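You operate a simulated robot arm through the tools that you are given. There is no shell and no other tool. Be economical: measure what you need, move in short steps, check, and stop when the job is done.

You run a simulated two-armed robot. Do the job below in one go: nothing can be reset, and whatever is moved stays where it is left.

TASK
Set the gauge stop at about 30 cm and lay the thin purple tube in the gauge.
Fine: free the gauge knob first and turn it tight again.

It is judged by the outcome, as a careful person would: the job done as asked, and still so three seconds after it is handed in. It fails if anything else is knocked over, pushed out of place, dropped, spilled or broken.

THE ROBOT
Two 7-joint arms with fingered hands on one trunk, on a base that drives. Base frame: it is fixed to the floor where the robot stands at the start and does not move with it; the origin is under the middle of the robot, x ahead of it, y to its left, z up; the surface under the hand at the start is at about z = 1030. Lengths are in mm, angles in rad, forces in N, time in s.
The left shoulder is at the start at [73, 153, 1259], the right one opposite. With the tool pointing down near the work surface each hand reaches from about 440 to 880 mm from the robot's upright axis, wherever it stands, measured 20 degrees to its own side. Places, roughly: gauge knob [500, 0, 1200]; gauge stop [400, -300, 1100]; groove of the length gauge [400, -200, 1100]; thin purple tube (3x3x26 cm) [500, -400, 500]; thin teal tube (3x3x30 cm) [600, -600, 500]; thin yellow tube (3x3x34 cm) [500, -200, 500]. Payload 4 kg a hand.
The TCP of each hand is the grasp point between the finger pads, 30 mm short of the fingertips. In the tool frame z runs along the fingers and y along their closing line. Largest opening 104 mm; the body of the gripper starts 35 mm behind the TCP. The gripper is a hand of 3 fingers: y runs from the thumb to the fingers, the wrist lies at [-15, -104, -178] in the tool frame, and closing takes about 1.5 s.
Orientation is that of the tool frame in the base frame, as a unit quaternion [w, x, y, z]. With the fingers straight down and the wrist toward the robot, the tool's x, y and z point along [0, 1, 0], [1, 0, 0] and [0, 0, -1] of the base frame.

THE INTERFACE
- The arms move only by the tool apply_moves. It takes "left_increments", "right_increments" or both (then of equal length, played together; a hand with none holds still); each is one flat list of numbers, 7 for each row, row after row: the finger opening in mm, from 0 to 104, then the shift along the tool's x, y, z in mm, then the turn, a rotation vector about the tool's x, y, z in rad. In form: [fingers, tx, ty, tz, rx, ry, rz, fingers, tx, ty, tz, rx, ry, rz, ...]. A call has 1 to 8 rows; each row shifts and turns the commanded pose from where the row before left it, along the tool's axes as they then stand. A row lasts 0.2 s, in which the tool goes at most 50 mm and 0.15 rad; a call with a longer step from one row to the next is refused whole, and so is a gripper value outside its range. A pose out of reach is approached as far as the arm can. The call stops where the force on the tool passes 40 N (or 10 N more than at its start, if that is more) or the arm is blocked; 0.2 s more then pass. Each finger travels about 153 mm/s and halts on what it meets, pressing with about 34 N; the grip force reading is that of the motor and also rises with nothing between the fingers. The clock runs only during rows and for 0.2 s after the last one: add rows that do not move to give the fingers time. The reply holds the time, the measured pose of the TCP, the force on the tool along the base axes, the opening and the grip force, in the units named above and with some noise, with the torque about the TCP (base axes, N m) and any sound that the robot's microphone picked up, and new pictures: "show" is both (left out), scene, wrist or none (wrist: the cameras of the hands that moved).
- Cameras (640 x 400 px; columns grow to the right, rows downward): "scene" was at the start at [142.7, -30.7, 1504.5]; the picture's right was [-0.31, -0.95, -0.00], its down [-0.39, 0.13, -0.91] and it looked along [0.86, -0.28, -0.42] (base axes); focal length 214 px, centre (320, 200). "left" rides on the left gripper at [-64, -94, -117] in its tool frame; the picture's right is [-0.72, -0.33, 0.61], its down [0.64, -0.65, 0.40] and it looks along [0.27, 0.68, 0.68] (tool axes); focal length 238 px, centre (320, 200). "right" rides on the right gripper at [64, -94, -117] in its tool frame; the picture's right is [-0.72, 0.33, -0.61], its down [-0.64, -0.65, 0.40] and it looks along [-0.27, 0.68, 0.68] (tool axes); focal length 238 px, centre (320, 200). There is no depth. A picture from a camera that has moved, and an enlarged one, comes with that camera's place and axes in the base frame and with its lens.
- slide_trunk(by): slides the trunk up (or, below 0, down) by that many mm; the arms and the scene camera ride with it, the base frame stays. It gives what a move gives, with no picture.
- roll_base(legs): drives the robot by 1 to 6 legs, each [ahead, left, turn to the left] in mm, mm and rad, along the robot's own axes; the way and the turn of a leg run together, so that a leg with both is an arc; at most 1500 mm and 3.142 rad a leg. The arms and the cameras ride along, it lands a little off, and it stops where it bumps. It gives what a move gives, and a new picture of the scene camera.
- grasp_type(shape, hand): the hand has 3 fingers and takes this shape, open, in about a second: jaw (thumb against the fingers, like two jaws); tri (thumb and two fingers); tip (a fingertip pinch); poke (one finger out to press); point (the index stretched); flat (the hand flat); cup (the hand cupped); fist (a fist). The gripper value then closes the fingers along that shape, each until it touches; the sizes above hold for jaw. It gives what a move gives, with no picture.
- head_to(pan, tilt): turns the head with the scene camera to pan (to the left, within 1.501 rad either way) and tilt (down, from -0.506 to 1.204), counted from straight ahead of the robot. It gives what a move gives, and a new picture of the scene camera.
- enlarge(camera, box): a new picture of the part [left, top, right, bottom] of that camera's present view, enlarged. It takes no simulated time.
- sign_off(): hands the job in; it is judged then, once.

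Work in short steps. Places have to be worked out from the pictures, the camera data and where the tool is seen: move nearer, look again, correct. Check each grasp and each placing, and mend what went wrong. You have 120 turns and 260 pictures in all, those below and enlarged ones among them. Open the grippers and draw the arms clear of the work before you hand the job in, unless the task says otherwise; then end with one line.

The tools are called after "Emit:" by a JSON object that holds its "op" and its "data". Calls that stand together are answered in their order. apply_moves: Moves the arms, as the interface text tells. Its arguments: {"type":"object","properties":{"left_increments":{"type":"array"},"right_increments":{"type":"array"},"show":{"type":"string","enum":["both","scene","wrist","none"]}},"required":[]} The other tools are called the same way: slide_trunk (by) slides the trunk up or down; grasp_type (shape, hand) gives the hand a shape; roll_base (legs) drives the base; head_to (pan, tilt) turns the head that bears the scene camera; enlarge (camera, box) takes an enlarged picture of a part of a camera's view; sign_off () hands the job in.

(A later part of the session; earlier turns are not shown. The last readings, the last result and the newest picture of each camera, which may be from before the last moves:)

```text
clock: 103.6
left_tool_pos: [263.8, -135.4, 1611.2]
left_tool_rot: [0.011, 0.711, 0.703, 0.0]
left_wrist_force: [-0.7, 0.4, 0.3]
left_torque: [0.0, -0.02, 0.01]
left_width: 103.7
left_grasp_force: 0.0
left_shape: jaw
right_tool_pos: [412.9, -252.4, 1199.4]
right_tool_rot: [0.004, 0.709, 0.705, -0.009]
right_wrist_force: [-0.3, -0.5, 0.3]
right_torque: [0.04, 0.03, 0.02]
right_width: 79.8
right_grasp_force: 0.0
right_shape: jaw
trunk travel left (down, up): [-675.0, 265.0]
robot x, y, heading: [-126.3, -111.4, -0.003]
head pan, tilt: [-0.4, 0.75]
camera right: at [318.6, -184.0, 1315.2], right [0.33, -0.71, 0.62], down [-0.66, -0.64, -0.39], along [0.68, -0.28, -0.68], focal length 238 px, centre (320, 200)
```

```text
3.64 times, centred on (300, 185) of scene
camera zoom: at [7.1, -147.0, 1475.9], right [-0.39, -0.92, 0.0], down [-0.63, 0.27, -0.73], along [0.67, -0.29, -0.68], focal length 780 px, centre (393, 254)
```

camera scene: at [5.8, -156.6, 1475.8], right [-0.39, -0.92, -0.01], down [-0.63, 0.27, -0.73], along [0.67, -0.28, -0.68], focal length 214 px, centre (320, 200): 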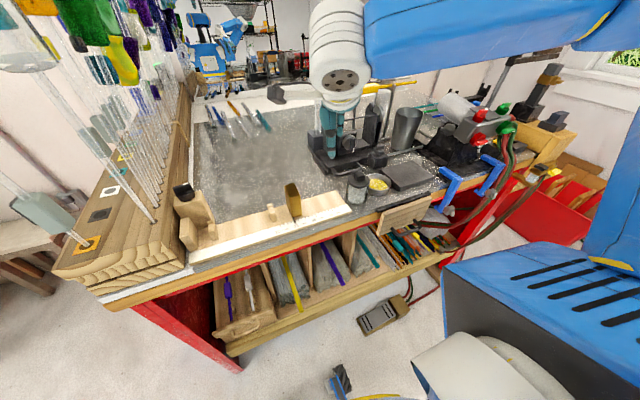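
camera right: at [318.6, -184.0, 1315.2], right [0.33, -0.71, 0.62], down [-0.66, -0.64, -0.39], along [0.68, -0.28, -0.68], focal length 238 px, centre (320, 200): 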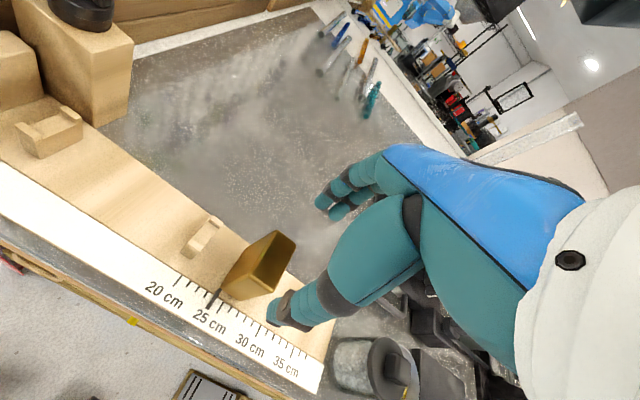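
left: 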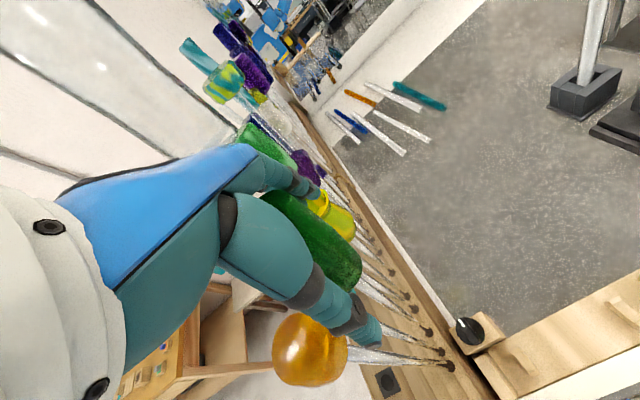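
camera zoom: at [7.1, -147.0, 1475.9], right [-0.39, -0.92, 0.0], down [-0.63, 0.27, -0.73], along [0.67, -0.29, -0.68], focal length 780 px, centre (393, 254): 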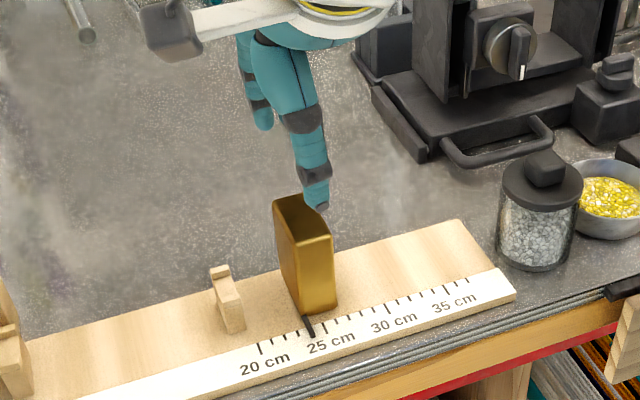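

Thumb and fingers straddle the block (thumb x≈368, block x 391–436, y centre ≈-253). I descend to z≈1113 and close gently.

Emit:
{"op": "apply_moves", "data": {"right_increments": [80, 0, 0, 25, 0, 0, 0, 80, 0, 0, 25, 0, 0, 0, 80, 0, 0, 20, 0, 0, 0, 80, 0, 0, 16, 0, 0, 0, 80, 0, 0, 0, 0, 0, 0], "show": "wrist"}}

Emit:
{"op": "enlarge", "data": {"camera": "scene", "box": [230, 130, 370, 240]}}

```text
clock: 104.8
left_tool_pos: [264.0, -137.1, 1612.4]
left_tool_rot: [0.01, 0.711, 0.703, 0.001]
left_wrist_force: [0.0, 0.6, -0.6]
left_torque: [0.02, 0.0, 0.03]
left_width: 103.8
left_grasp_force: 0.0
left_shape: jaw
right_tool_pos: [401.0, -268.1, 1120.0]
right_tool_rot: [0.003, 0.709, 0.705, -0.007]
right_wrist_force: [5.2, 0.8, 5.2]
right_torque: [0.05, -0.28, -0.03]
right_width: 80.6
right_grasp_force: 0.1
right_shape: jaw
right hand out of reach, approached as far as the arm can: row 1, 2, 3, 4
trunk travel left (down, up): [-675.0, 265.0]
robot x, y, heading: [-124.5, -114.4, -0.009]
head pan, tilt: [-0.4, 0.75]
camera right: at [307.4, -201.1, 1236.5], right [0.33, -0.71, 0.62], down [-0.66, -0.64, -0.39], along [0.68, -0.28, -0.68], focal length 238 px, centre (320, 200)
```

right: 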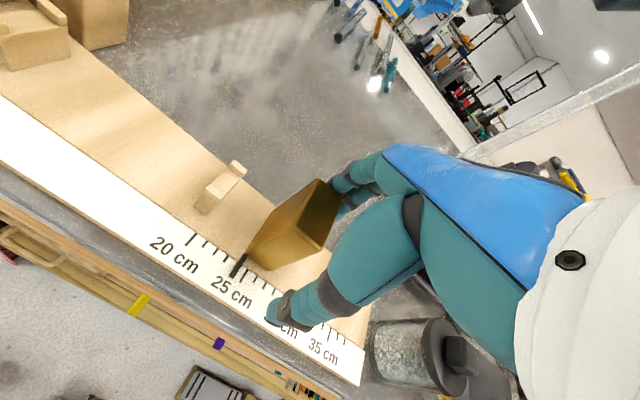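

```text
3.64 times, centred on (300, 185) of scene
camera zoom: at [8.1, -148.1, 1475.8], right [-0.39, -0.92, 0.0], down [-0.63, 0.27, -0.73], along [0.67, -0.29, -0.68], focal length 780 px, centre (393, 254)
```

zoom: 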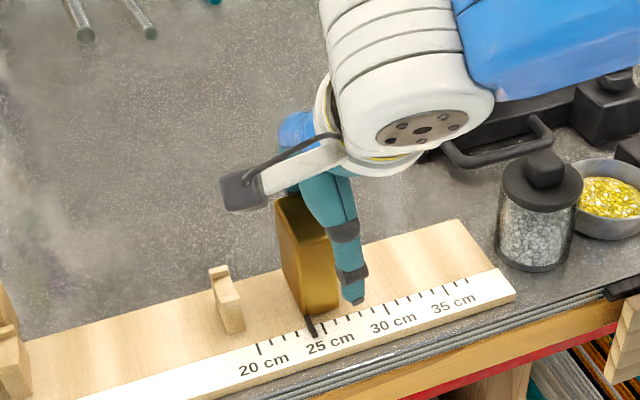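

The arm is at its limit, ending 12 mm short in x and 15 mm in y. I nudge the base to correct, with the fingers straddling the block loosely.

Emit:
{"op": "roll_base", "data": {"legs": [[12, 14, 0]]}}

Emit:
{"op": "enlarge", "data": {"camera": "right", "box": [180, 130, 400, 350]}}

```text
clock: 105.6
left_tool_pos: [270.0, -121.0, 1613.6]
left_tool_rot: [0.012, 0.712, 0.702, 0.002]
left_wrist_force: [0.4, -0.7, 0.3]
left_torque: [-0.01, -0.04, 0.03]
left_width: 103.9
left_grasp_force: 0.1
left_shape: jaw
right_tool_pos: [409.8, -252.7, 1121.3]
right_tool_rot: [0.005, 0.708, 0.706, -0.009]
right_wrist_force: [0.6, 0.2, -0.8]
right_torque: [0.0, -0.04, 0.0]
right_width: 79.8
right_grasp_force: 0.0
right_shape: jaw
trunk travel left (down, up): [-675.0, 265.0]
robot x, y, heading: [-111.1, -98.6, -0.008]
head pan, tilt: [-0.4, 0.75]
camera scene: at [15.8, -130.0, 1476.3], right [-0.39, -0.92, 0.0], down [-0.63, 0.27, -0.73], along [0.67, -0.29, -0.68], focal length 214 px, centre (320, 200)
```

scene: 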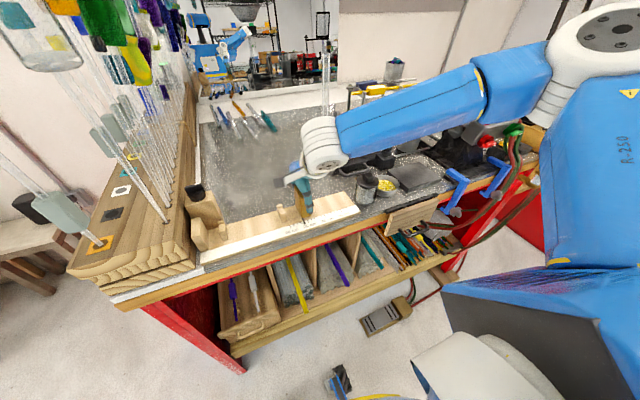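

```text
1.82 times, centred on (290, 240) of right
camera zoom: at [315.0, -184.7, 1237.9], right [0.33, -0.71, 0.62], down [-0.66, -0.65, -0.39], along [0.68, -0.28, -0.68], focal length 433 px, centre (374, 127)
```

zoom: 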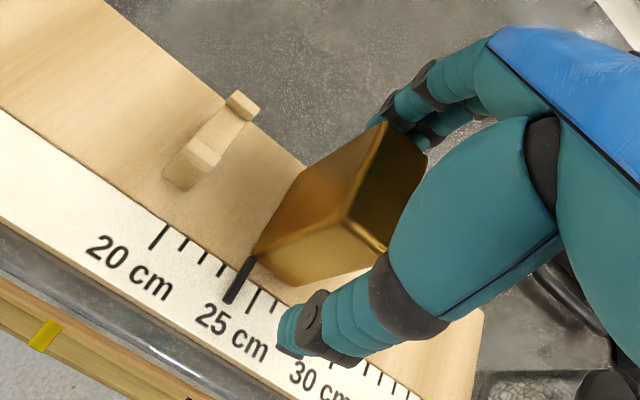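

The hand is centred on the block. I close the fingers.

Emit:
{"op": "apply_moves", "data": {"right_increments": [40, 0, 0, 0, 0, 0, 0, 40, 0, 0, 0, 0, 0, 0, 36, 0, 0, 0, 0, 0, 0, 34, 0, 0, 0, 0, 0, 0], "show": "none"}}

Emit:
{"op": "enlarge", "data": {"camera": "right", "box": [180, 130, 400, 350]}}

```text
clock: 106.6
left_tool_pos: [275.6, -127.7, 1611.7]
left_tool_rot: [0.009, 0.711, 0.703, 0.002]
left_wrist_force: [-0.4, -0.3, 0.2]
left_torque: [0.0, 0.01, 0.01]
left_width: 103.7
left_grasp_force: 0.0
left_shape: jaw
right_tool_pos: [412.1, -258.1, 1119.9]
right_tool_rot: [0.001, 0.708, 0.706, -0.009]
right_wrist_force: [8.6, 1.1, -4.5]
right_torque: [0.04, -0.25, 0.06]
right_width: 51.7
right_grasp_force: 33.9
right_shape: jaw
trunk travel left (down, up): [-675.0, 265.0]
robot x, y, heading: [-109.1, -101.6, -0.006]
head pan, tilt: [-0.4, 0.75]
```

```text
1.82 times, centred on (290, 240) of right
camera zoom: at [318.8, -190.3, 1235.8], right [0.33, -0.71, 0.62], down [-0.66, -0.64, -0.39], along [0.68, -0.28, -0.68], focal length 433 px, centre (374, 127)
```

zoom: 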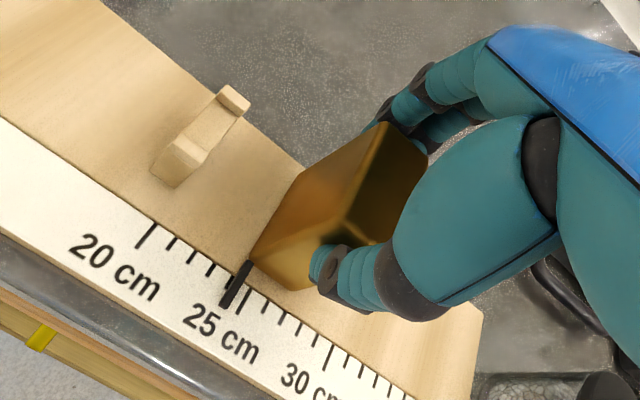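

Gripped, and the stop already followed slightly (≈24.5 cm), so it's free. I slide it 50 mm toward 30 cm.

Emit:
{"op": "apply_moves", "data": {"right_increments": [34, -10, 0, 0, 0, 0, 0, 34, -10, 0, 0, 0, 0, 0, 34, -10, 0, 0, 0, 0, 0, 34, -10, 0, 0, 0, 0, 0, 34, -10, 0, 0, 0, 0, 0, 34, 0, 0, 0, 0, 0, 0], "show": "none"}}

Emit:
{"op": "enlarge", "data": {"camera": "right", "box": [180, 130, 400, 350]}}

Emit:
{"op": "enlarge", "data": {"camera": "scene", "box": [240, 170, 370, 250]}}

```text
clock: 108.0
left_tool_pos: [277.8, -125.6, 1611.9]
left_tool_rot: [0.01, 0.711, 0.703, 0.001]
left_wrist_force: [-0.6, 0.2, 0.3]
left_torque: [-0.01, 0.04, 0.0]
left_width: 103.8
left_grasp_force: 0.0
left_shape: jaw
right_tool_pos: [412.2, -305.5, 1118.5]
right_tool_rot: [0.001, 0.708, 0.706, -0.01]
right_wrist_force: [8.3, -0.3, -12.4]
right_torque: [-0.01, -0.18, 0.07]
right_width: 51.5
right_grasp_force: 34.0
right_shape: jaw
trunk travel left (down, up): [-675.0, 265.0]
robot x, y, heading: [-111.5, -100.9, -0.007]
head pan, tilt: [-0.4, 0.75]
```

```text
1.82 times, centred on (290, 240) of right
camera zoom: at [319.1, -238.6, 1236.4], right [0.33, -0.71, 0.62], down [-0.66, -0.64, -0.39], along [0.67, -0.28, -0.68], focal length 433 px, centre (374, 127)
```

zoom: 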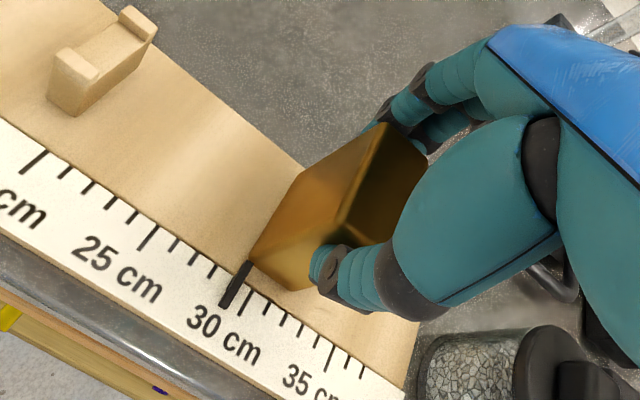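

```text
4.92 times, centred on (305, 210) of scene
camera zoom: at [24.9, -135.6, 1475.1], right [-0.39, -0.92, 0.0], down [-0.63, 0.27, -0.73], along [0.67, -0.29, -0.69], focal length 1056 px, centre (394, 151)
```

zoom: 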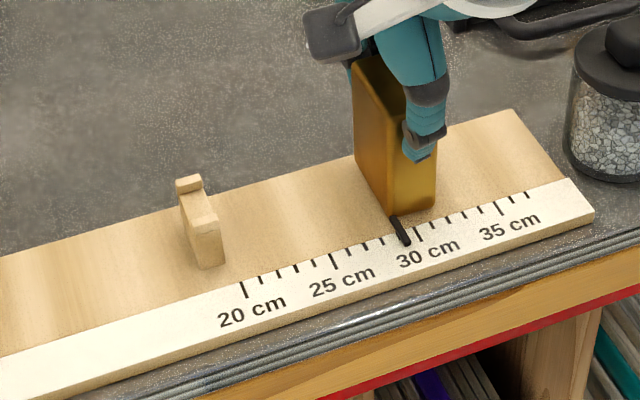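

The pointer shows about 29.4 cm; I move 5.5 mm more.

Emit:
{"op": "apply_moves", "data": {"right_increments": [34, -3, 0, -1, 0, 0, 0, 34, -2.5, 0, 0, 0, 0, 0, 34, 0, 0, 0, 0, 0, 0], "show": "none"}}

Emit:
{"op": "enlarge", "data": {"camera": "scene", "box": [270, 190, 350, 240]}}

Emit:
{"op": "enlarge", "data": {"camera": "right", "box": [220, 220, 360, 350]}}

```text
clock: 108.8
left_tool_pos: [277.3, -125.8, 1611.2]
left_tool_rot: [0.01, 0.711, 0.703, 0.001]
left_wrist_force: [-0.2, -0.5, -0.2]
left_torque: [-0.02, -0.03, -0.02]
left_width: 103.8
left_grasp_force: 0.0
left_shape: jaw
right_tool_pos: [410.9, -311.7, 1119.7]
right_tool_rot: [0.002, 0.708, 0.706, -0.01]
right_wrist_force: [6.9, 1.2, -18.2]
right_torque: [0.06, -0.14, 0.04]
right_width: 51.6
right_grasp_force: 34.1
right_shape: jaw
trunk travel left (down, up): [-675.0, 265.0]
robot x, y, heading: [-113.8, -99.5, -0.012]
head pan, tilt: [-0.4, 0.75]
```

```text
8.00 times, centred on (310, 215) of scene
camera zoom: at [25.4, -135.4, 1475.1], right [-0.39, -0.92, 0.0], down [-0.63, 0.27, -0.73], along [0.67, -0.29, -0.69], focal length 1716 px, centre (400, 80)
```

zoom: 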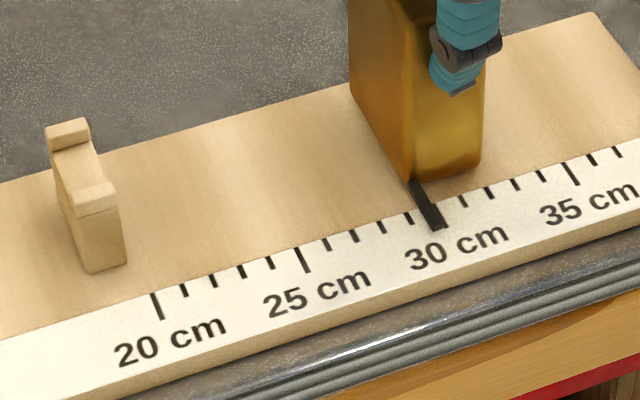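

```text
3.08 times, centred on (290, 285) of right
camera zoom: at [319.2, -244.0, 1236.8], right [0.33, -0.71, 0.62], down [-0.66, -0.64, -0.39], along [0.67, -0.28, -0.68], focal length 733 px, centre (412, -62)
```

zoom: 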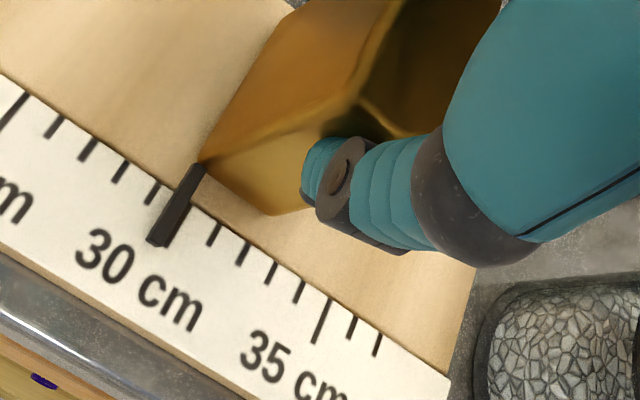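

The pointer covers the 30 cm tick. I release and lift straight up.

Emit:
{"op": "apply_moves", "data": {"right_increments": [80, 0, 0, 0, 0, 0, 0, 80, 0, 0, 0, 0, 0, 0, 80, 0, 0, 0, 0, 0, 0, 80, 0, 0, -30, 0, 0, 0, 80, 0, 0, -40, 0, 0, 0, 80, 0, 0, -40, 0, 0, 0, 80, 0, 0, -40, 0, 0, 0], "show": "scene"}}

Emit:
{"op": "enlarge", "data": {"camera": "scene", "box": [180, 170, 380, 270]}}

```text
clock: 110.4
left_tool_pos: [273.2, -124.5, 1612.5]
left_tool_rot: [0.011, 0.711, 0.703, 0.001]
left_wrist_force: [0.2, -0.2, -0.3]
left_torque: [-0.01, 0.01, -0.01]
left_width: 103.7
left_grasp_force: 0.0
left_shape: jaw
right_tool_pos: [411.5, -307.9, 1273.5]
right_tool_rot: [0.002, 0.708, 0.706, -0.008]
right_wrist_force: [0.3, 0.0, 0.8]
right_torque: [-0.03, 0.0, -0.01]
right_width: 80.1
right_grasp_force: 0.0
right_shape: jaw
trunk travel left (down, up): [-675.0, 265.0]
robot x, y, heading: [-111.5, -97.2, -0.003]
head pan, tilt: [-0.4, 0.75]
camera scene: at [19.2, -133.2, 1475.8], right [-0.39, -0.92, 0.0], down [-0.63, 0.27, -0.73], along [0.67, -0.29, -0.68], focal length 214 px, centre (320, 200)
```

scene: 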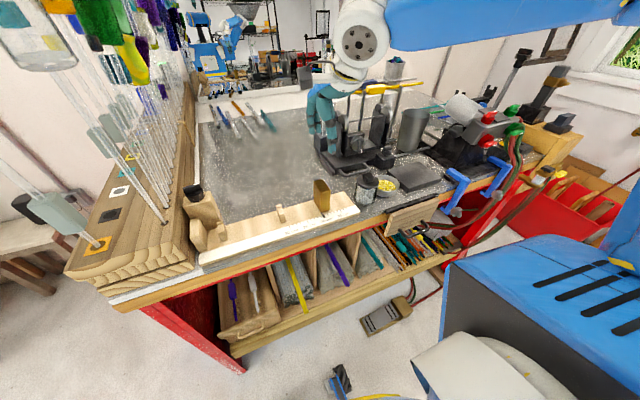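

```text
3.20 times, centred on (280, 220) of scene
camera zoom: at [19.2, -133.2, 1475.8], right [-0.39, -0.92, 0.0], down [-0.63, 0.27, -0.73], along [0.67, -0.29, -0.68], focal length 686 px, centre (448, 136)
```

zoom: 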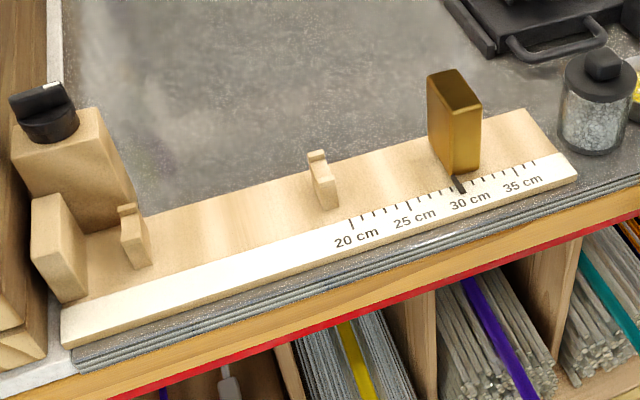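

The stop is at 30 cm. Now back to the knob station to tighten: I return the base to the earlier pose (heading 0.89).

Emit:
{"op": "apply_moves", "data": {"right_increments": [50, 0, 0, 0, -0.14, 0, 0, 40, 0, 0, 0, 0, 0, 0], "show": "none"}}

Emit:
{"op": "roll_base", "data": {"legs": [[-85, -230, 0], [0, 0, 0.89], [94, -117, 0]]}}

Emit:
{"op": "head_to", "data": {"pan": -0.3, "tilt": 0.6}}

Emit:
{"op": "enlarge", "data": {"camera": "scene", "box": [310, 120, 430, 240]}}

```text
clock: 111.0
left_tool_pos: [271.9, -125.4, 1614.3]
left_tool_rot: [0.011, 0.711, 0.703, 0.003]
left_wrist_force: [-0.6, -0.7, 0.1]
left_torque: [-0.04, -0.04, 0.05]
left_width: 104.0
left_grasp_force: 0.1
left_shape: jaw
right_tool_pos: [410.4, -308.8, 1273.6]
right_tool_rot: [0.053, 0.707, 0.704, 0.042]
right_wrist_force: [0.5, 0.3, 1.1]
right_torque: [-0.02, 0.0, 0.0]
right_width: 40.6
right_grasp_force: 0.0
right_shape: jaw
trunk travel left (down, up): [-675.0, 265.0]
robot x, y, heading: [-108.2, -100.0, -0.004]
head pan, tilt: [-0.4, 0.75]
```

```text
clock: 116.1
left_tool_pos: [184.5, -36.8, 1614.4]
left_tool_rot: [0.018, 0.335, 0.942, 0.005]
left_wrist_force: [-0.1, 0.6, 0.7]
left_torque: [-0.04, -0.04, -0.02]
left_width: 103.8
left_grasp_force: 0.2
left_shape: jaw
right_tool_pos: [420.2, -45.2, 1278.3]
right_tool_rot: [0.038, 0.33, 0.941, 0.059]
right_wrist_force: [-0.9, -0.1, 0.3]
right_torque: [-0.03, -0.05, -0.05]
right_width: 40.7
right_grasp_force: 0.1
right_shape: jaw
trunk travel left (down, up): [-675.0, 265.0]
robot x, y, heading: [-50.9, -334.1, 0.895]
head pan, tilt: [-0.4, 0.75]
camera scene: at [36.1, -243.7, 1476.6], right [0.47, -0.88, 0.01], down [-0.59, -0.33, -0.74], along [0.65, 0.34, -0.68], focal length 214 px, centre (320, 200)
```

scene: 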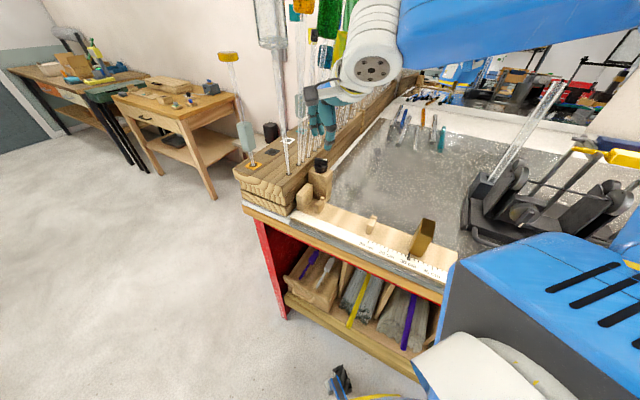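

```text
clock: 116.8
left_tool_pos: [193.4, -42.6, 1614.6]
left_tool_rot: [0.014, 0.334, 0.943, 0.005]
left_wrist_force: [0.5, 0.7, 0.9]
left_torque: [-0.06, -0.01, 0.0]
left_width: 103.9
left_grasp_force: 0.1
left_shape: jaw
right_tool_pos: [427.2, -49.9, 1275.9]
right_tool_rot: [0.034, 0.329, 0.942, 0.059]
right_wrist_force: [0.4, -0.2, -0.5]
right_torque: [-0.01, -0.02, -0.01]
right_width: 40.3
right_grasp_force: 0.0
right_shape: jaw
trunk travel left (down, up): [-675.0, 265.0]
robot x, y, heading: [-51.6, -336.2, 0.889]
head pan, tilt: [-0.3, 0.6]
camera scene: at [49.4, -241.2, 1489.0], right [0.56, -0.83, 0.0], down [-0.47, -0.32, -0.83], along [0.69, 0.46, -0.56], focal length 214 px, centre (320, 200)
```

scene: 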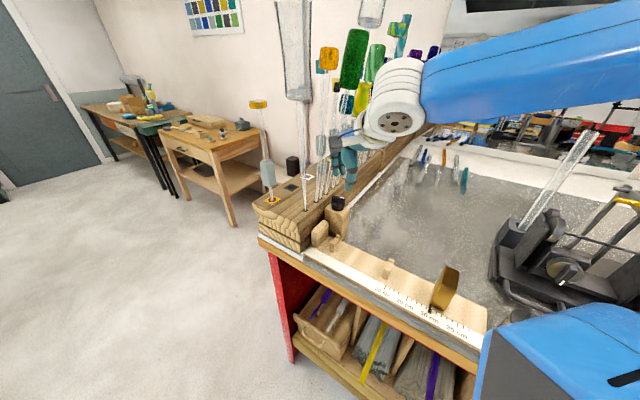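

```text
3.33 times, centred on (370, 180) of scene
camera zoom: at [49.4, -241.2, 1489.0], right [0.56, -0.83, 0.0], down [-0.47, -0.32, -0.83], along [0.69, 0.46, -0.56], focal length 715 px, centre (153, 267)
```

zoom: 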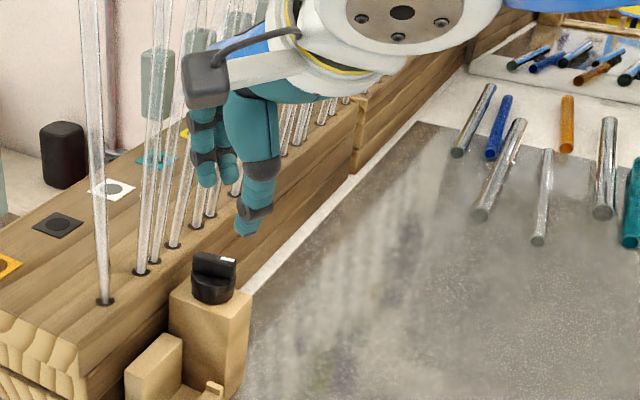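

The bar points ≈-54°; I turn the hand to yaw 36° and come above the knob.

Emit:
{"op": "apply_moves", "data": {"right_increments": [34, 0, 0, 0, 0.0035, -0.018, 0.1335, 34, 0, 0, 0, 0.0035, -0.018, 0.1335, 34, 1, 16.6, 20, 0, 0, 0, 34, 1, 16.6, 22, 0, 0, 0, 34, 1, 16.5, 24, 0, 0, 0, 34, 0, 0, 0, 0, 0, 0], "show": "none"}}

Emit:
{"op": "enlarge", "data": {"camera": "scene", "box": [310, 150, 400, 230]}}

Emit:
{"op": "enlarge", "data": {"camera": "right", "box": [180, 150, 400, 330]}}

```text
clock: 118.2
left_tool_pos: [212.7, -58.4, 1612.0]
left_tool_rot: [0.007, 0.335, 0.942, 0.008]
left_wrist_force: [-0.1, -0.3, -0.2]
left_torque: [0.02, 0.02, 0.05]
left_width: 104.0
left_grasp_force: 0.0
left_shape: jaw
right_tool_pos: [488.9, -28.4, 1214.5]
right_tool_rot: [0.035, 0.454, 0.888, 0.055]
right_wrist_force: [0.4, -0.4, 0.5]
right_torque: [0.02, 0.02, 0.03]
right_width: 34.4
right_grasp_force: 0.0
right_shape: jaw
trunk travel left (down, up): [-675.0, 265.0]
robot x, y, heading: [-49.2, -339.3, 0.895]
head pan, tilt: [-0.3, 0.6]
```

```text
5.00 times, centred on (355, 190) of scene
camera zoom: at [64.0, -251.2, 1488.6], right [0.56, -0.83, -0.01], down [-0.47, -0.31, -0.82], along [0.68, 0.46, -0.57], focal length 1072 px, centre (145, 250)
```

zoom: 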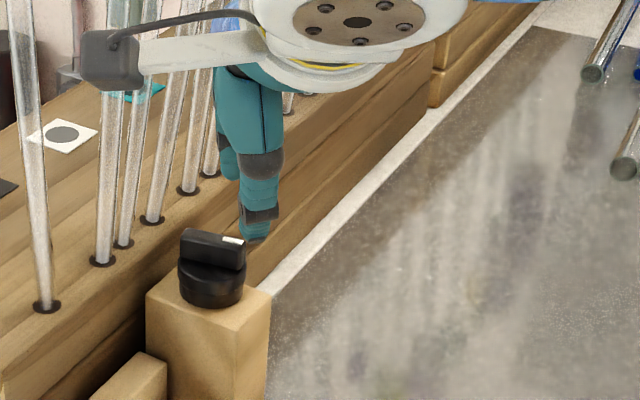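

```text
2.22 times, centred on (290, 240) of right
camera zoom: at [362.0, -38.1, 1316.7], right [0.61, -0.43, 0.66], down [-0.1, -0.87, -0.48], along [0.78, 0.23, -0.58], focal length 530 px, centre (387, 111)
```

zoom: 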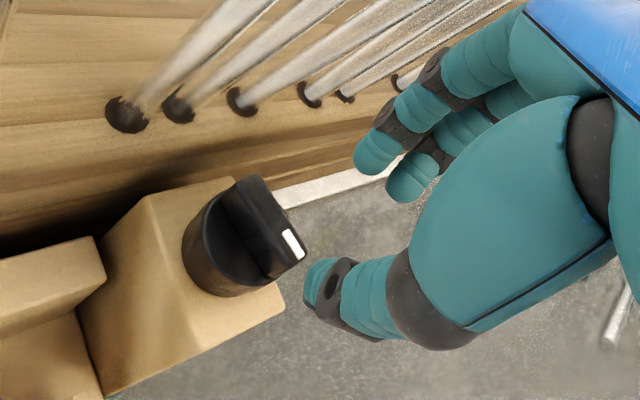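

The bar is at ≈-62°, pivot ≈[477,-12]; tips mid ≈[492,-26]. I correct yaw and position, descend, and close.

Emit:
{"op": "apply_moves", "data": {"right_increments": [34, 10, -3, 0, 0.002, -0.018, 0.134, 34, 9.4, -3.6, 0, 0, 0, 0, 34, 0, -1.4, 11, 0, 0, 0, 34, 0, -1.4, 11, 0, 0, 0, 34, 0, -1.4, 11, 0, 0, 0, 0, 0, 0, 0, 0, 0, 0, 0, 0, 0, 0, 0, 0, 0, 0, 0, 0, 0, 0, 0, 0], "show": "none"}}

Emit:
{"op": "enlarge", "data": {"camera": "right", "box": [180, 150, 400, 330]}}

Emit:
{"op": "enlarge", "data": {"camera": "scene", "box": [310, 150, 400, 230]}}

```text
clock: 120.0
left_tool_pos: [206.4, -49.1, 1614.0]
left_tool_rot: [0.01, 0.335, 0.942, 0.006]
left_wrist_force: [0.4, 0.7, 0.6]
left_torque: [0.06, 0.0, -0.01]
left_width: 103.9
left_grasp_force: 0.1
left_shape: jaw
right_tool_pos: [475.8, -14.6, 1181.8]
right_tool_rot: [0.04, 0.512, 0.856, 0.051]
right_wrist_force: [5.2, 3.7, 2.6]
right_torque: [-0.11, 0.12, -0.04]
right_width: 11.7
right_grasp_force: 33.6
right_shape: jaw
right hand out of reach, approached as far as the arm can: row 2
trunk travel left (down, up): [-675.0, 265.0]
robot x, y, heading: [-49.8, -337.7, 0.893]
head pan, tilt: [-0.3, 0.6]
```

```text
2.22 times, centred on (290, 240) of right
camera zoom: at [349.3, -7.2, 1283.9], right [0.55, -0.51, 0.66], down [-0.22, -0.85, -0.48], along [0.81, 0.12, -0.58], focal length 530 px, centre (387, 111)
```

zoom: 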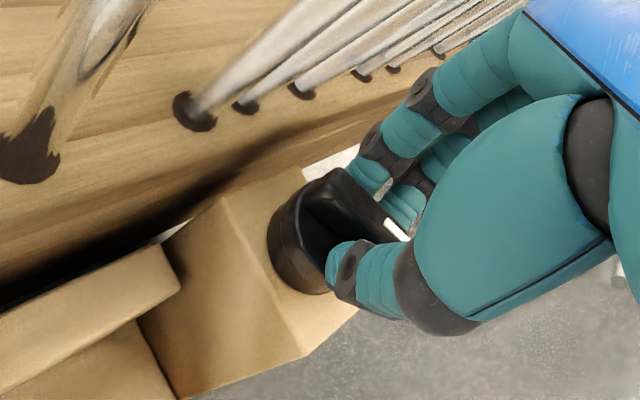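

```text
5.00 times, centred on (355, 190) of scene
camera zoom: at [59.4, -244.2, 1488.5], right [0.56, -0.83, 0.0], down [-0.47, -0.32, -0.82], along [0.68, 0.46, -0.57], focal length 1072 px, centre (145, 250)
```

zoom: 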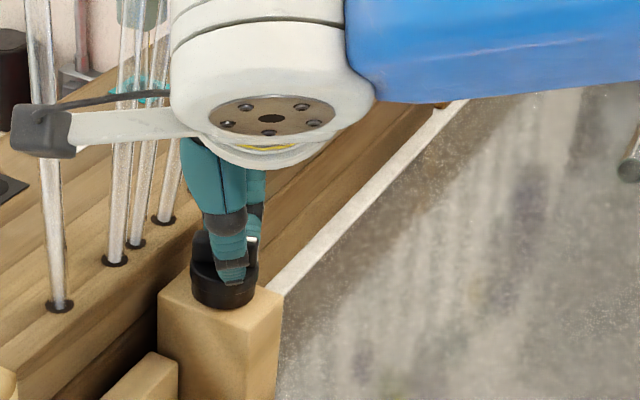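

Gripped. I turn counter-clockwise ~1.04 rad toward the tight stop.

Emit:
{"op": "apply_moves", "data": {"right_increments": [0, -0.3, 0.2, 0, -0.002, 0.0167, -0.1287, 0, -0.3, 0.2, 0, -0.002, 0.0167, -0.1287, 0, -0.3, 0.2, 0, -0.002, 0.0167, -0.1287, 0, -0.3, 0.2, 0, -0.002, 0.0167, -0.1287, 0, -0.3, 0.2, 0, -0.002, 0.0167, -0.1287, 0, -0.3, 0.2, 0, -0.002, 0.0167, -0.1287, 0, -0.3, 0.2, 0, -0.002, 0.0167, -0.1287, 0, -0.3, 0.2, 0, -0.002, 0.0167, -0.1287], "show": "none"}}

Emit:
{"op": "enlarge", "data": {"camera": "right", "box": [180, 150, 400, 330]}}

Emit:
{"op": "enlarge", "data": {"camera": "scene", "box": [310, 150, 400, 230]}}

```text
clock: 121.8
left_tool_pos: [208.0, -50.7, 1613.2]
left_tool_rot: [0.008, 0.335, 0.942, 0.006]
left_wrist_force: [-0.5, 0.1, -0.4]
left_torque: [-0.03, 0.01, 0.02]
left_width: 104.1
left_grasp_force: 0.0
left_shape: jaw
right_tool_pos: [478.5, -14.9, 1182.0]
right_tool_rot: [0.009, 0.021, 0.998, 0.064]
right_wrist_force: [1.2, 4.7, 3.1]
right_torque: [-0.17, -0.07, -0.03]
right_width: 10.9
right_grasp_force: 34.0
right_shape: jaw
trunk travel left (down, up): [-675.0, 265.0]
robot x, y, heading: [-51.8, -332.4, 0.888]
head pan, tilt: [-0.3, 0.6]
```

```text
2.22 times, centred on (290, 240) of right
camera zoom: at [408.2, -119.8, 1284.2], right [0.72, 0.21, 0.66], down [0.62, -0.62, -0.47], along [0.31, 0.75, -0.58], focal length 530 px, centre (387, 111)
```

zoom: 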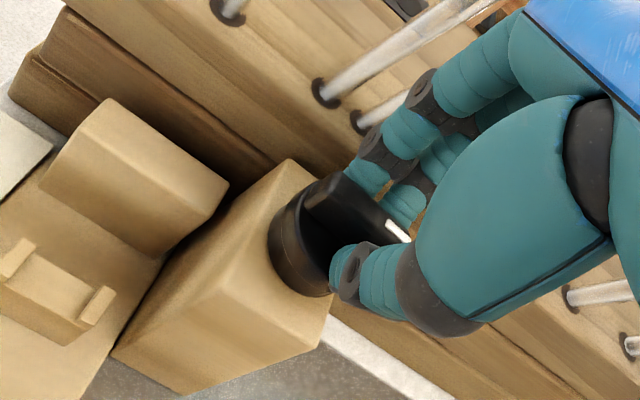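

```text
5.00 times, centred on (355, 190) of scene
camera zoom: at [58.7, -245.2, 1488.6], right [0.56, -0.83, 0.0], down [-0.47, -0.32, -0.82], along [0.68, 0.46, -0.57], focal length 1072 px, centre (145, 250)
```

zoom: 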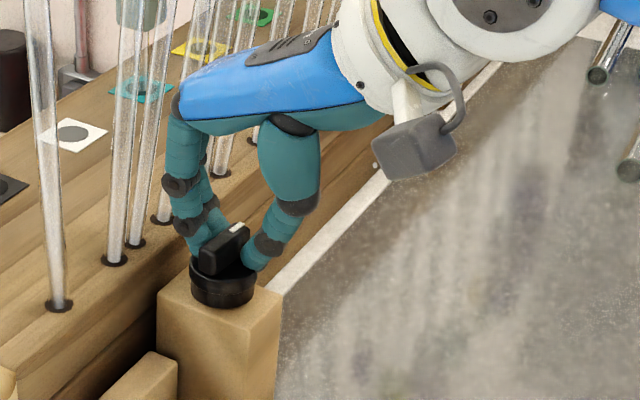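

The bar is back near its starting direction. I turn ~0.25 rad further to bring it firmly up against its tight end.

Emit:
{"op": "apply_moves", "data": {"right_increments": [0, -0.3, 0.2, 0, -0.002, 0.0167, -0.1287, 0, -0.3, 0.2, 0, -0.002, 0.0167, -0.1287, 0, 0, 0, 0, 0, 0, 0], "show": "none"}}

Emit:
{"op": "enlarge", "data": {"camera": "right", "box": [180, 150, 400, 330]}}

Emit:
{"op": "enlarge", "data": {"camera": "scene", "box": [310, 150, 400, 230]}}

```text
clock: 122.6
left_tool_pos: [206.6, -52.1, 1613.8]
left_tool_rot: [0.009, 0.336, 0.942, 0.007]
left_wrist_force: [0.2, -0.4, 0.8]
left_torque: [0.04, 0.0, 0.02]
left_width: 103.6
left_grasp_force: 0.1
left_shape: jaw
right_tool_pos: [480.2, -15.0, 1182.0]
right_tool_rot: [0.001, -0.108, 0.992, 0.065]
right_wrist_force: [5.0, 3.4, 7.3]
right_torque: [-0.41, -0.23, -0.17]
right_width: 10.5
right_grasp_force: 33.7
right_shape: jaw
trunk travel left (down, up): [-675.0, 265.0]
robot x, y, heading: [-48.6, -337.4, 0.892]
head pan, tilt: [-0.3, 0.6]
```

```text
2.22 times, centred on (290, 240) of right
camera zoom: at [438.5, -134.2, 1284.6], right [0.64, 0.39, 0.66], down [0.76, -0.44, -0.47], along [0.11, 0.81, -0.58], focal length 530 px, centre (387, 111)
```

zoom: 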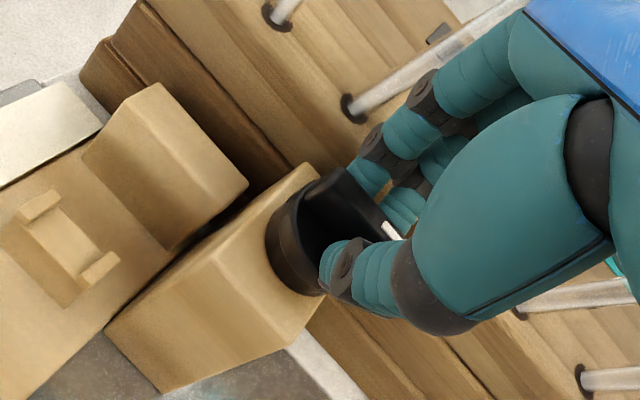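

```text
5.00 times, centred on (355, 190) of scene
camera zoom: at [58.8, -245.6, 1488.7], right [0.56, -0.83, 0.0], down [-0.47, -0.32, -0.82], along [0.68, 0.46, -0.57], focal length 1072 px, centre (145, 250)
```

zoom: 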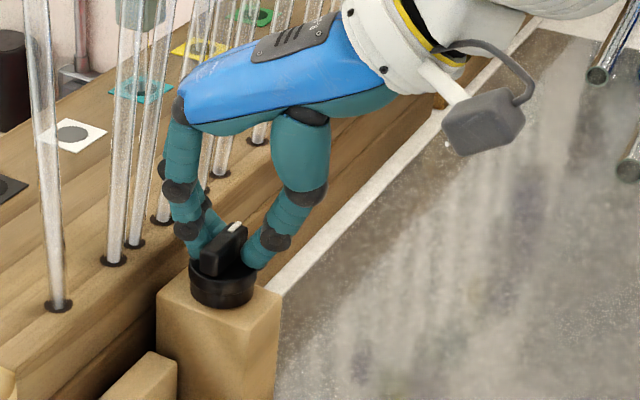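

The bar sits at its original tight direction and resists further turning. One small extra turn, then release and lift away.

Emit:
{"op": "apply_moves", "data": {"right_increments": [0, -0.3, 0.2, 0, -0.002, 0.012, -0.09, 0, 0, 0, 0, 0, 0, 0, 34, 0, 0, 0, 0, 0, 0, 34, 0, 0, 0, 0, 0, 0, 34, 0, 4, -30, 0, 0, 0, 34, 0, 4, -30, 0, 0, 0, 34, 0, -40, 0, 0, 0, 0, 60, 0, -40, 0, 0, 0, 0], "show": "none"}}

Emit:
{"op": "enlarge", "data": {"camera": "scene", "box": [310, 150, 400, 230]}}

```text
clock: 124.4
left_tool_pos: [209.8, -59.1, 1613.9]
left_tool_rot: [0.008, 0.336, 0.942, 0.009]
left_wrist_force: [0.9, -0.7, 0.1]
left_torque: [0.04, 0.03, -0.01]
left_width: 104.0
left_grasp_force: 0.0
left_shape: jaw
right_tool_pos: [504.4, -98.1, 1233.9]
right_tool_rot: [-0.001, -0.154, 0.986, 0.067]
right_wrist_force: [-1.0, 0.0, 0.4]
right_torque: [0.05, -0.04, -0.01]
right_width: 59.6
right_grasp_force: 0.0
right_shape: jaw
trunk travel left (down, up): [-675.0, 265.0]
robot x, y, heading: [-53.0, -338.8, 0.892]
head pan, tilt: [-0.3, 0.6]
```

```text
5.00 times, centred on (355, 190) of scene
camera zoom: at [60.5, -252.5, 1489.0], right [0.56, -0.83, 0.0], down [-0.47, -0.31, -0.82], along [0.68, 0.46, -0.57], focal length 1072 px, centre (145, 250)
```

zoom: 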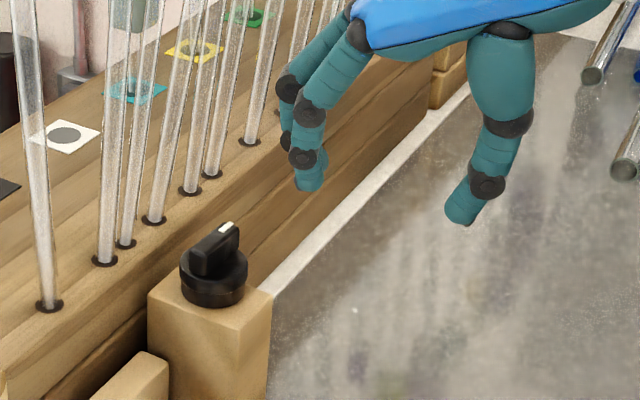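

The bar is back at its tight position. Next the tube: it lies along x at about y≈-442, z≈465, front end x≈405. I straighten the hand, back the base off and turn, then lower the trunk.

Emit:
{"op": "apply_moves", "data": {"right_increments": [80, 0, 0, 0, 0.14, 0, 0, 80, 0, -20, -20, 0, 0, 0], "show": "none"}}

Emit:
{"op": "roll_base", "data": {"legs": [[-189, 233, 0], [0, 0, -0.44], [-60, -123, 0]]}}

Emit:
{"op": "slide_trunk", "data": {"by": -600}}

Emit:
{"op": "head_to", "data": {"pan": -0.5, "tilt": 0.5}}

```text
clock: 125.0
left_tool_pos: [201.1, -49.7, 1613.7]
left_tool_rot: [0.011, 0.334, 0.942, 0.008]
left_wrist_force: [-0.2, 0.5, 0.0]
left_torque: [0.03, -0.04, -0.01]
left_width: 103.9
left_grasp_force: 0.0
left_shape: jaw
right_tool_pos: [504.3, -110.9, 1254.0]
right_tool_rot: [0.011, -0.153, 0.988, -0.005]
right_wrist_force: [0.3, 0.4, 0.4]
right_torque: [0.0, -0.01, 0.01]
right_width: 79.7
right_grasp_force: 0.1
right_shape: jaw
trunk travel left (down, up): [-675.0, 265.0]
robot x, y, heading: [-49.2, -336.3, 0.898]
head pan, tilt: [-0.3, 0.6]
```

```text
clock: 129.3
left_tool_pos: [-20.9, -273.7, 1614.1]
left_tool_rot: [0.023, 0.529, 0.848, -0.004]
left_wrist_force: [-0.5, 2.1, 0.5]
left_torque: [-0.11, -0.02, -0.04]
left_width: 104.0
left_grasp_force: 0.1
left_shape: jaw
right_tool_pos: [231.1, -465.8, 1259.3]
right_tool_rot: [0.016, 0.062, 0.998, -0.021]
right_wrist_force: [0.4, 0.6, 0.4]
right_torque: [-0.03, -0.03, -0.02]
right_width: 79.6
right_grasp_force: 0.1
right_shape: jaw
trunk travel left (down, up): [-675.0, 265.0]
robot x, y, heading: [-357.4, -468.4, 0.46]
head pan, tilt: [-0.3, 0.6]
camera scene: at [-236.3, -389.7, 1488.6], right [0.16, -0.99, 0.03], down [-0.55, -0.11, -0.83], along [0.82, 0.11, -0.56], focal length 214 px, centre (320, 200)
```

scene: 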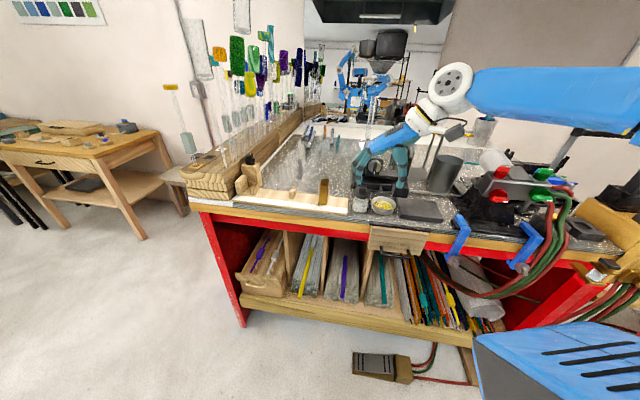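

```text
refused: -600 is not a number from -400 to 400
```

```text
clock: 130.0
left_tool_pos: [-14.3, -294.3, 1614.6]
left_tool_rot: [0.018, 0.528, 0.849, -0.001]
left_wrist_force: [0.3, 0.3, 0.0]
left_torque: [-0.06, 0.0, -0.02]
left_width: 103.8
left_grasp_force: 0.2
left_shape: jaw
right_tool_pos: [234.9, -481.3, 1256.7]
right_tool_rot: [0.013, 0.061, 0.998, -0.013]
right_wrist_force: [-0.8, -0.2, 0.3]
right_torque: [-0.02, 0.0, 0.0]
right_width: 79.8
right_grasp_force: 0.0
right_shape: jaw
trunk travel left (down, up): [-675.0, 265.0]
robot x, y, heading: [-360.1, -465.2, 0.462]
head pan, tilt: [-0.499, 0.499]
camera scene: at [-220.4, -435.0, 1497.9], right [-0.04, -1.0, 0.01], down [-0.48, 0.01, -0.88], along [0.88, -0.04, -0.48], focal length 214 px, centre (320, 200)
```

scene: 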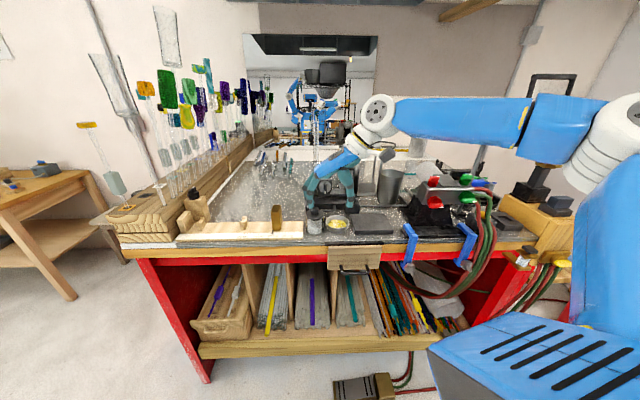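

Good view of the bays; the purple tube lies in the bay left of the hanging tray. I lower the trunk by 600 in two steps.

Emit:
{"op": "slide_trunk", "data": {"by": -400}}

Emit:
{"op": "slide_trunk", "data": {"by": -200}}

Emit:
{"op": "head_to", "data": {"pan": -0.45, "tilt": 0.4}}

Emit:
{"op": "enlarge", "data": {"camera": "scene", "box": [200, 140, 440, 300]}}

Emit:
{"op": "enlarge", "data": {"camera": "right", "box": [0, 0, 640, 400]}}

```text
clock: 133.8
left_tool_pos: [-5.7, -319.7, 1215.5]
left_tool_rot: [0.012, 0.53, 0.848, 0.004]
left_wrist_force: [-0.5, 0.0, 0.4]
left_torque: [0.0, 0.01, -0.02]
left_width: 103.8
left_grasp_force: 0.0
left_shape: jaw
right_tool_pos: [242.5, -503.3, 854.7]
right_tool_rot: [0.01, 0.063, 0.998, -0.006]
right_wrist_force: [-4.0, -3.0, 5.2]
right_torque: [-0.06, -0.57, -0.31]
right_width: 79.5
right_grasp_force: 0.0
right_shape: jaw
trunk travel left (down, up): [-275.0, 665.0]
robot x, y, heading: [-355.0, -469.8, 0.456]
head pan, tilt: [-0.499, 0.499]
```

```text
clock: 136.0
left_tool_pos: [-5.3, -318.3, 1013.7]
left_tool_rot: [0.011, 0.529, 0.848, 0.005]
left_wrist_force: [-0.1, 0.1, 0.3]
left_torque: [0.01, -0.02, 0.04]
left_width: 103.7
left_grasp_force: 0.0
left_shape: jaw
right_tool_pos: [242.5, -500.0, 651.5]
right_tool_rot: [0.009, 0.063, 0.998, -0.006]
right_wrist_force: [-0.7, -0.2, 0.0]
right_torque: [-0.02, 0.04, -0.02]
right_width: 80.0
right_grasp_force: 0.0
right_shape: jaw
trunk travel left (down, up): [-75.0, 865.0]
robot x, y, heading: [-353.6, -468.8, 0.456]
head pan, tilt: [-0.499, 0.499]
```

```text
clock: 136.7
left_tool_pos: [-5.2, -318.6, 1015.2]
left_tool_rot: [0.011, 0.529, 0.848, 0.005]
left_wrist_force: [0.2, -1.1, 0.2]
left_torque: [0.01, -0.04, 0.01]
left_width: 103.9
left_grasp_force: 0.1
left_shape: jaw
right_tool_pos: [243.2, -501.9, 652.2]
right_tool_rot: [0.009, 0.063, 0.998, -0.006]
right_wrist_force: [0.0, 0.3, 0.3]
right_torque: [-0.02, -0.01, -0.01]
right_width: 79.7
right_grasp_force: 0.1
right_shape: jaw
trunk travel left (down, up): [-75.0, 865.0]
robot x, y, heading: [-352.3, -469.0, 0.457]
head pan, tilt: [-0.45, 0.4]
camera scene: at [-215.4, -445.5, 906.9], right [0.01, -1.0, 0.0], down [-0.39, 0.0, -0.92], along [0.92, 0.01, -0.39], focal length 214 px, centre (320, 200)
```

scene: 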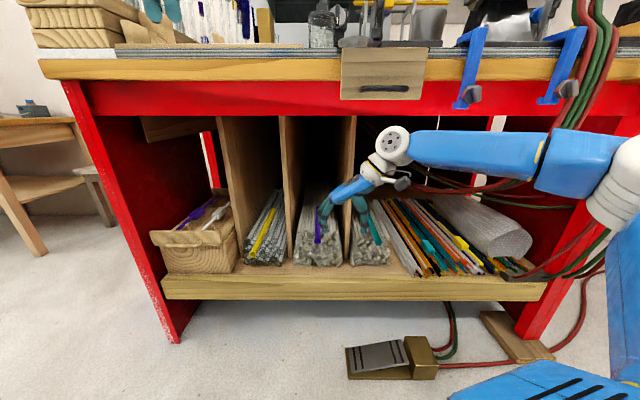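

```text
2.50 times, centred on (320, 220) of scene
camera zoom: at [-215.4, -445.5, 906.9], right [0.01, -1.0, 0.0], down [-0.39, 0.0, -0.92], along [0.92, 0.01, -0.39], focal length 536 px, centre (320, 150)
```

zoom: 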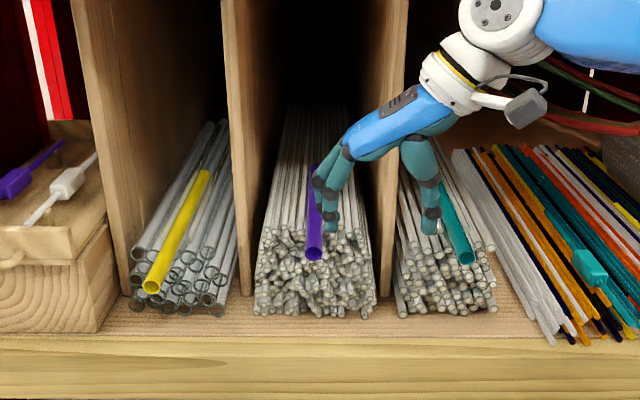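

```text
1.00 times, centred on (320, 200) of right (not enlarged: the box is as wide or as high as the picture)
camera zoom: at [164.9, -584.0, 769.5], right [0.74, 0.24, 0.62], down [0.56, -0.73, -0.38], along [0.36, 0.64, -0.68], focal length 238 px, centre (320, 200)
```

zoom: 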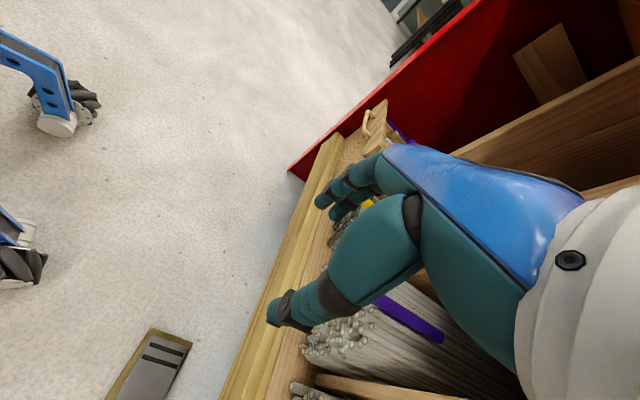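

Clear view: dividers stand full height either side (inner faces y≈-349…-525, fronts x≈385); tube front end ≈[390,-434,498]. I'll grip it near the front with the hand pitched 30° forward so the wrist stays outside. First lower, yaw to 90° and pitch, before driving closer.

Emit:
{"op": "apply_moves", "data": {"right_increments": [60, 0, 0, 30, 0, 0, -0.126, 60, 0, 0, 30, 0, 0, 0, 60, 0, 0, 30, 0, -0.13, 0, 60, 0, 0, 0, 0, -0.13, 0, 60, 0, 0, 0, 0, -0.13, 0, 60, 0, 0, 0, 0, -0.13, 0, 60, 0, 0, 0, 0, 0, 0], "show": "none"}}

Emit:
{"op": "roll_base", "data": {"legs": [[110, -54, 0]]}}

Emit:
{"op": "apply_moves", "data": {"right_increments": [60, 0, 0, 0, 0, 0, 0, 60, 0, 0, 0, 0, 0, 0], "show": "wrist"}}

Emit:
{"op": "enlarge", "data": {"camera": "scene", "box": [220, 100, 440, 280]}}

```text
clock: 138.3
left_tool_pos: [-5.3, -318.9, 1013.7]
left_tool_rot: [0.011, 0.53, 0.848, 0.005]
left_wrist_force: [0.0, 0.8, -0.1]
left_torque: [0.02, -0.03, -0.01]
left_width: 104.0
left_grasp_force: 0.1
left_shape: jaw
right_tool_pos: [243.6, -502.1, 563.5]
right_tool_rot: [0.266, -0.003, 0.964, -0.006]
right_wrist_force: [-0.3, -0.3, -0.6]
right_torque: [0.02, 0.02, 0.0]
right_width: 60.6
right_grasp_force: 0.0
right_shape: jaw
trunk travel left (down, up): [-75.0, 865.0]
robot x, y, heading: [-357.0, -468.4, 0.457]
head pan, tilt: [-0.45, 0.4]
```

```text
clock: 139.5
left_tool_pos: [119.6, -317.4, 1014.2]
left_tool_rot: [0.011, 0.53, 0.848, 0.003]
left_wrist_force: [0.7, 0.7, -0.1]
left_torque: [0.0, 0.02, 0.01]
left_width: 103.5
left_grasp_force: 0.1
left_shape: jaw
right_tool_pos: [367.5, -503.1, 562.4]
right_tool_rot: [0.265, -0.002, 0.964, -0.007]
right_wrist_force: [-0.3, 0.6, 0.3]
right_torque: [0.02, 0.03, -0.01]
right_width: 60.7
right_grasp_force: 0.0
right_shape: jaw
trunk travel left (down, up): [-75.0, 865.0]
robot x, y, heading: [-232.3, -465.1, 0.461]
head pan, tilt: [-0.45, 0.4]
camera scene: at [-91.0, -443.6, 906.8], right [0.01, -1.0, 0.0], down [-0.39, 0.0, -0.92], along [0.92, 0.01, -0.39], focal length 214 px, centre (320, 200)
```

scene: 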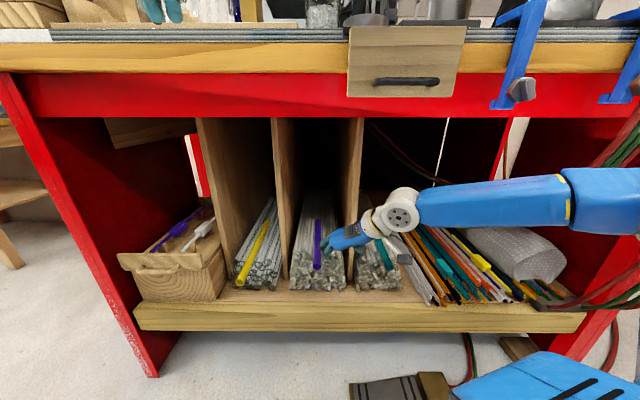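

```text
clock: 140.1
left_tool_pos: [118.4, -319.2, 1015.0]
left_tool_rot: [0.011, 0.53, 0.848, 0.006]
left_wrist_force: [-0.2, -0.5, -0.3]
left_torque: [0.0, 0.03, 0.0]
left_width: 103.8
left_grasp_force: 0.1
left_shape: jaw
right_tool_pos: [367.3, -502.2, 563.6]
right_tool_rot: [0.267, -0.002, 0.964, -0.006]
right_wrist_force: [0.6, 0.7, 0.3]
right_torque: [0.0, 0.05, 0.02]
right_width: 60.8
right_grasp_force: 0.1
right_shape: jaw
trunk travel left (down, up): [-75.0, 865.0]
robot x, y, heading: [-232.0, -468.9, 0.456]
head pan, tilt: [-0.45, 0.4]
camera right: at [251.5, -594.1, 632.6], right [0.3, 0.34, 0.89], down [0.76, -0.65, -0.01], along [0.58, 0.68, -0.45], focal length 238 px, centre (320, 200)
```

right: 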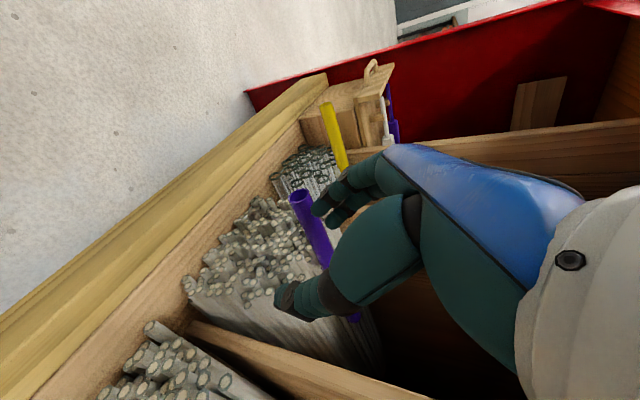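

```text
2.22 times, centred on (330, 190) of scene
camera zoom: at [-91.8, -444.1, 907.0], right [0.01, -1.0, 0.0], down [-0.39, 0.0, -0.92], along [0.92, 0.01, -0.39], focal length 477 px, centre (298, 222)
```

zoom: 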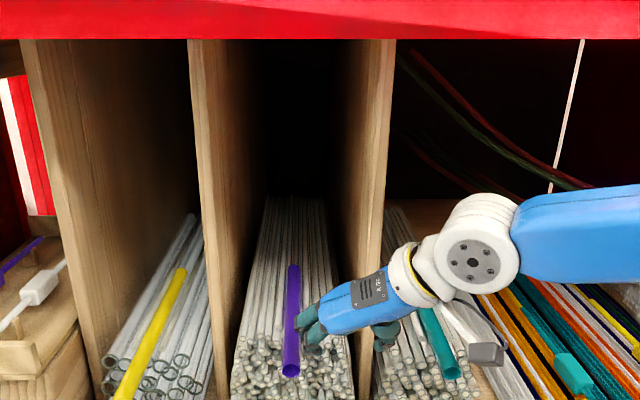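

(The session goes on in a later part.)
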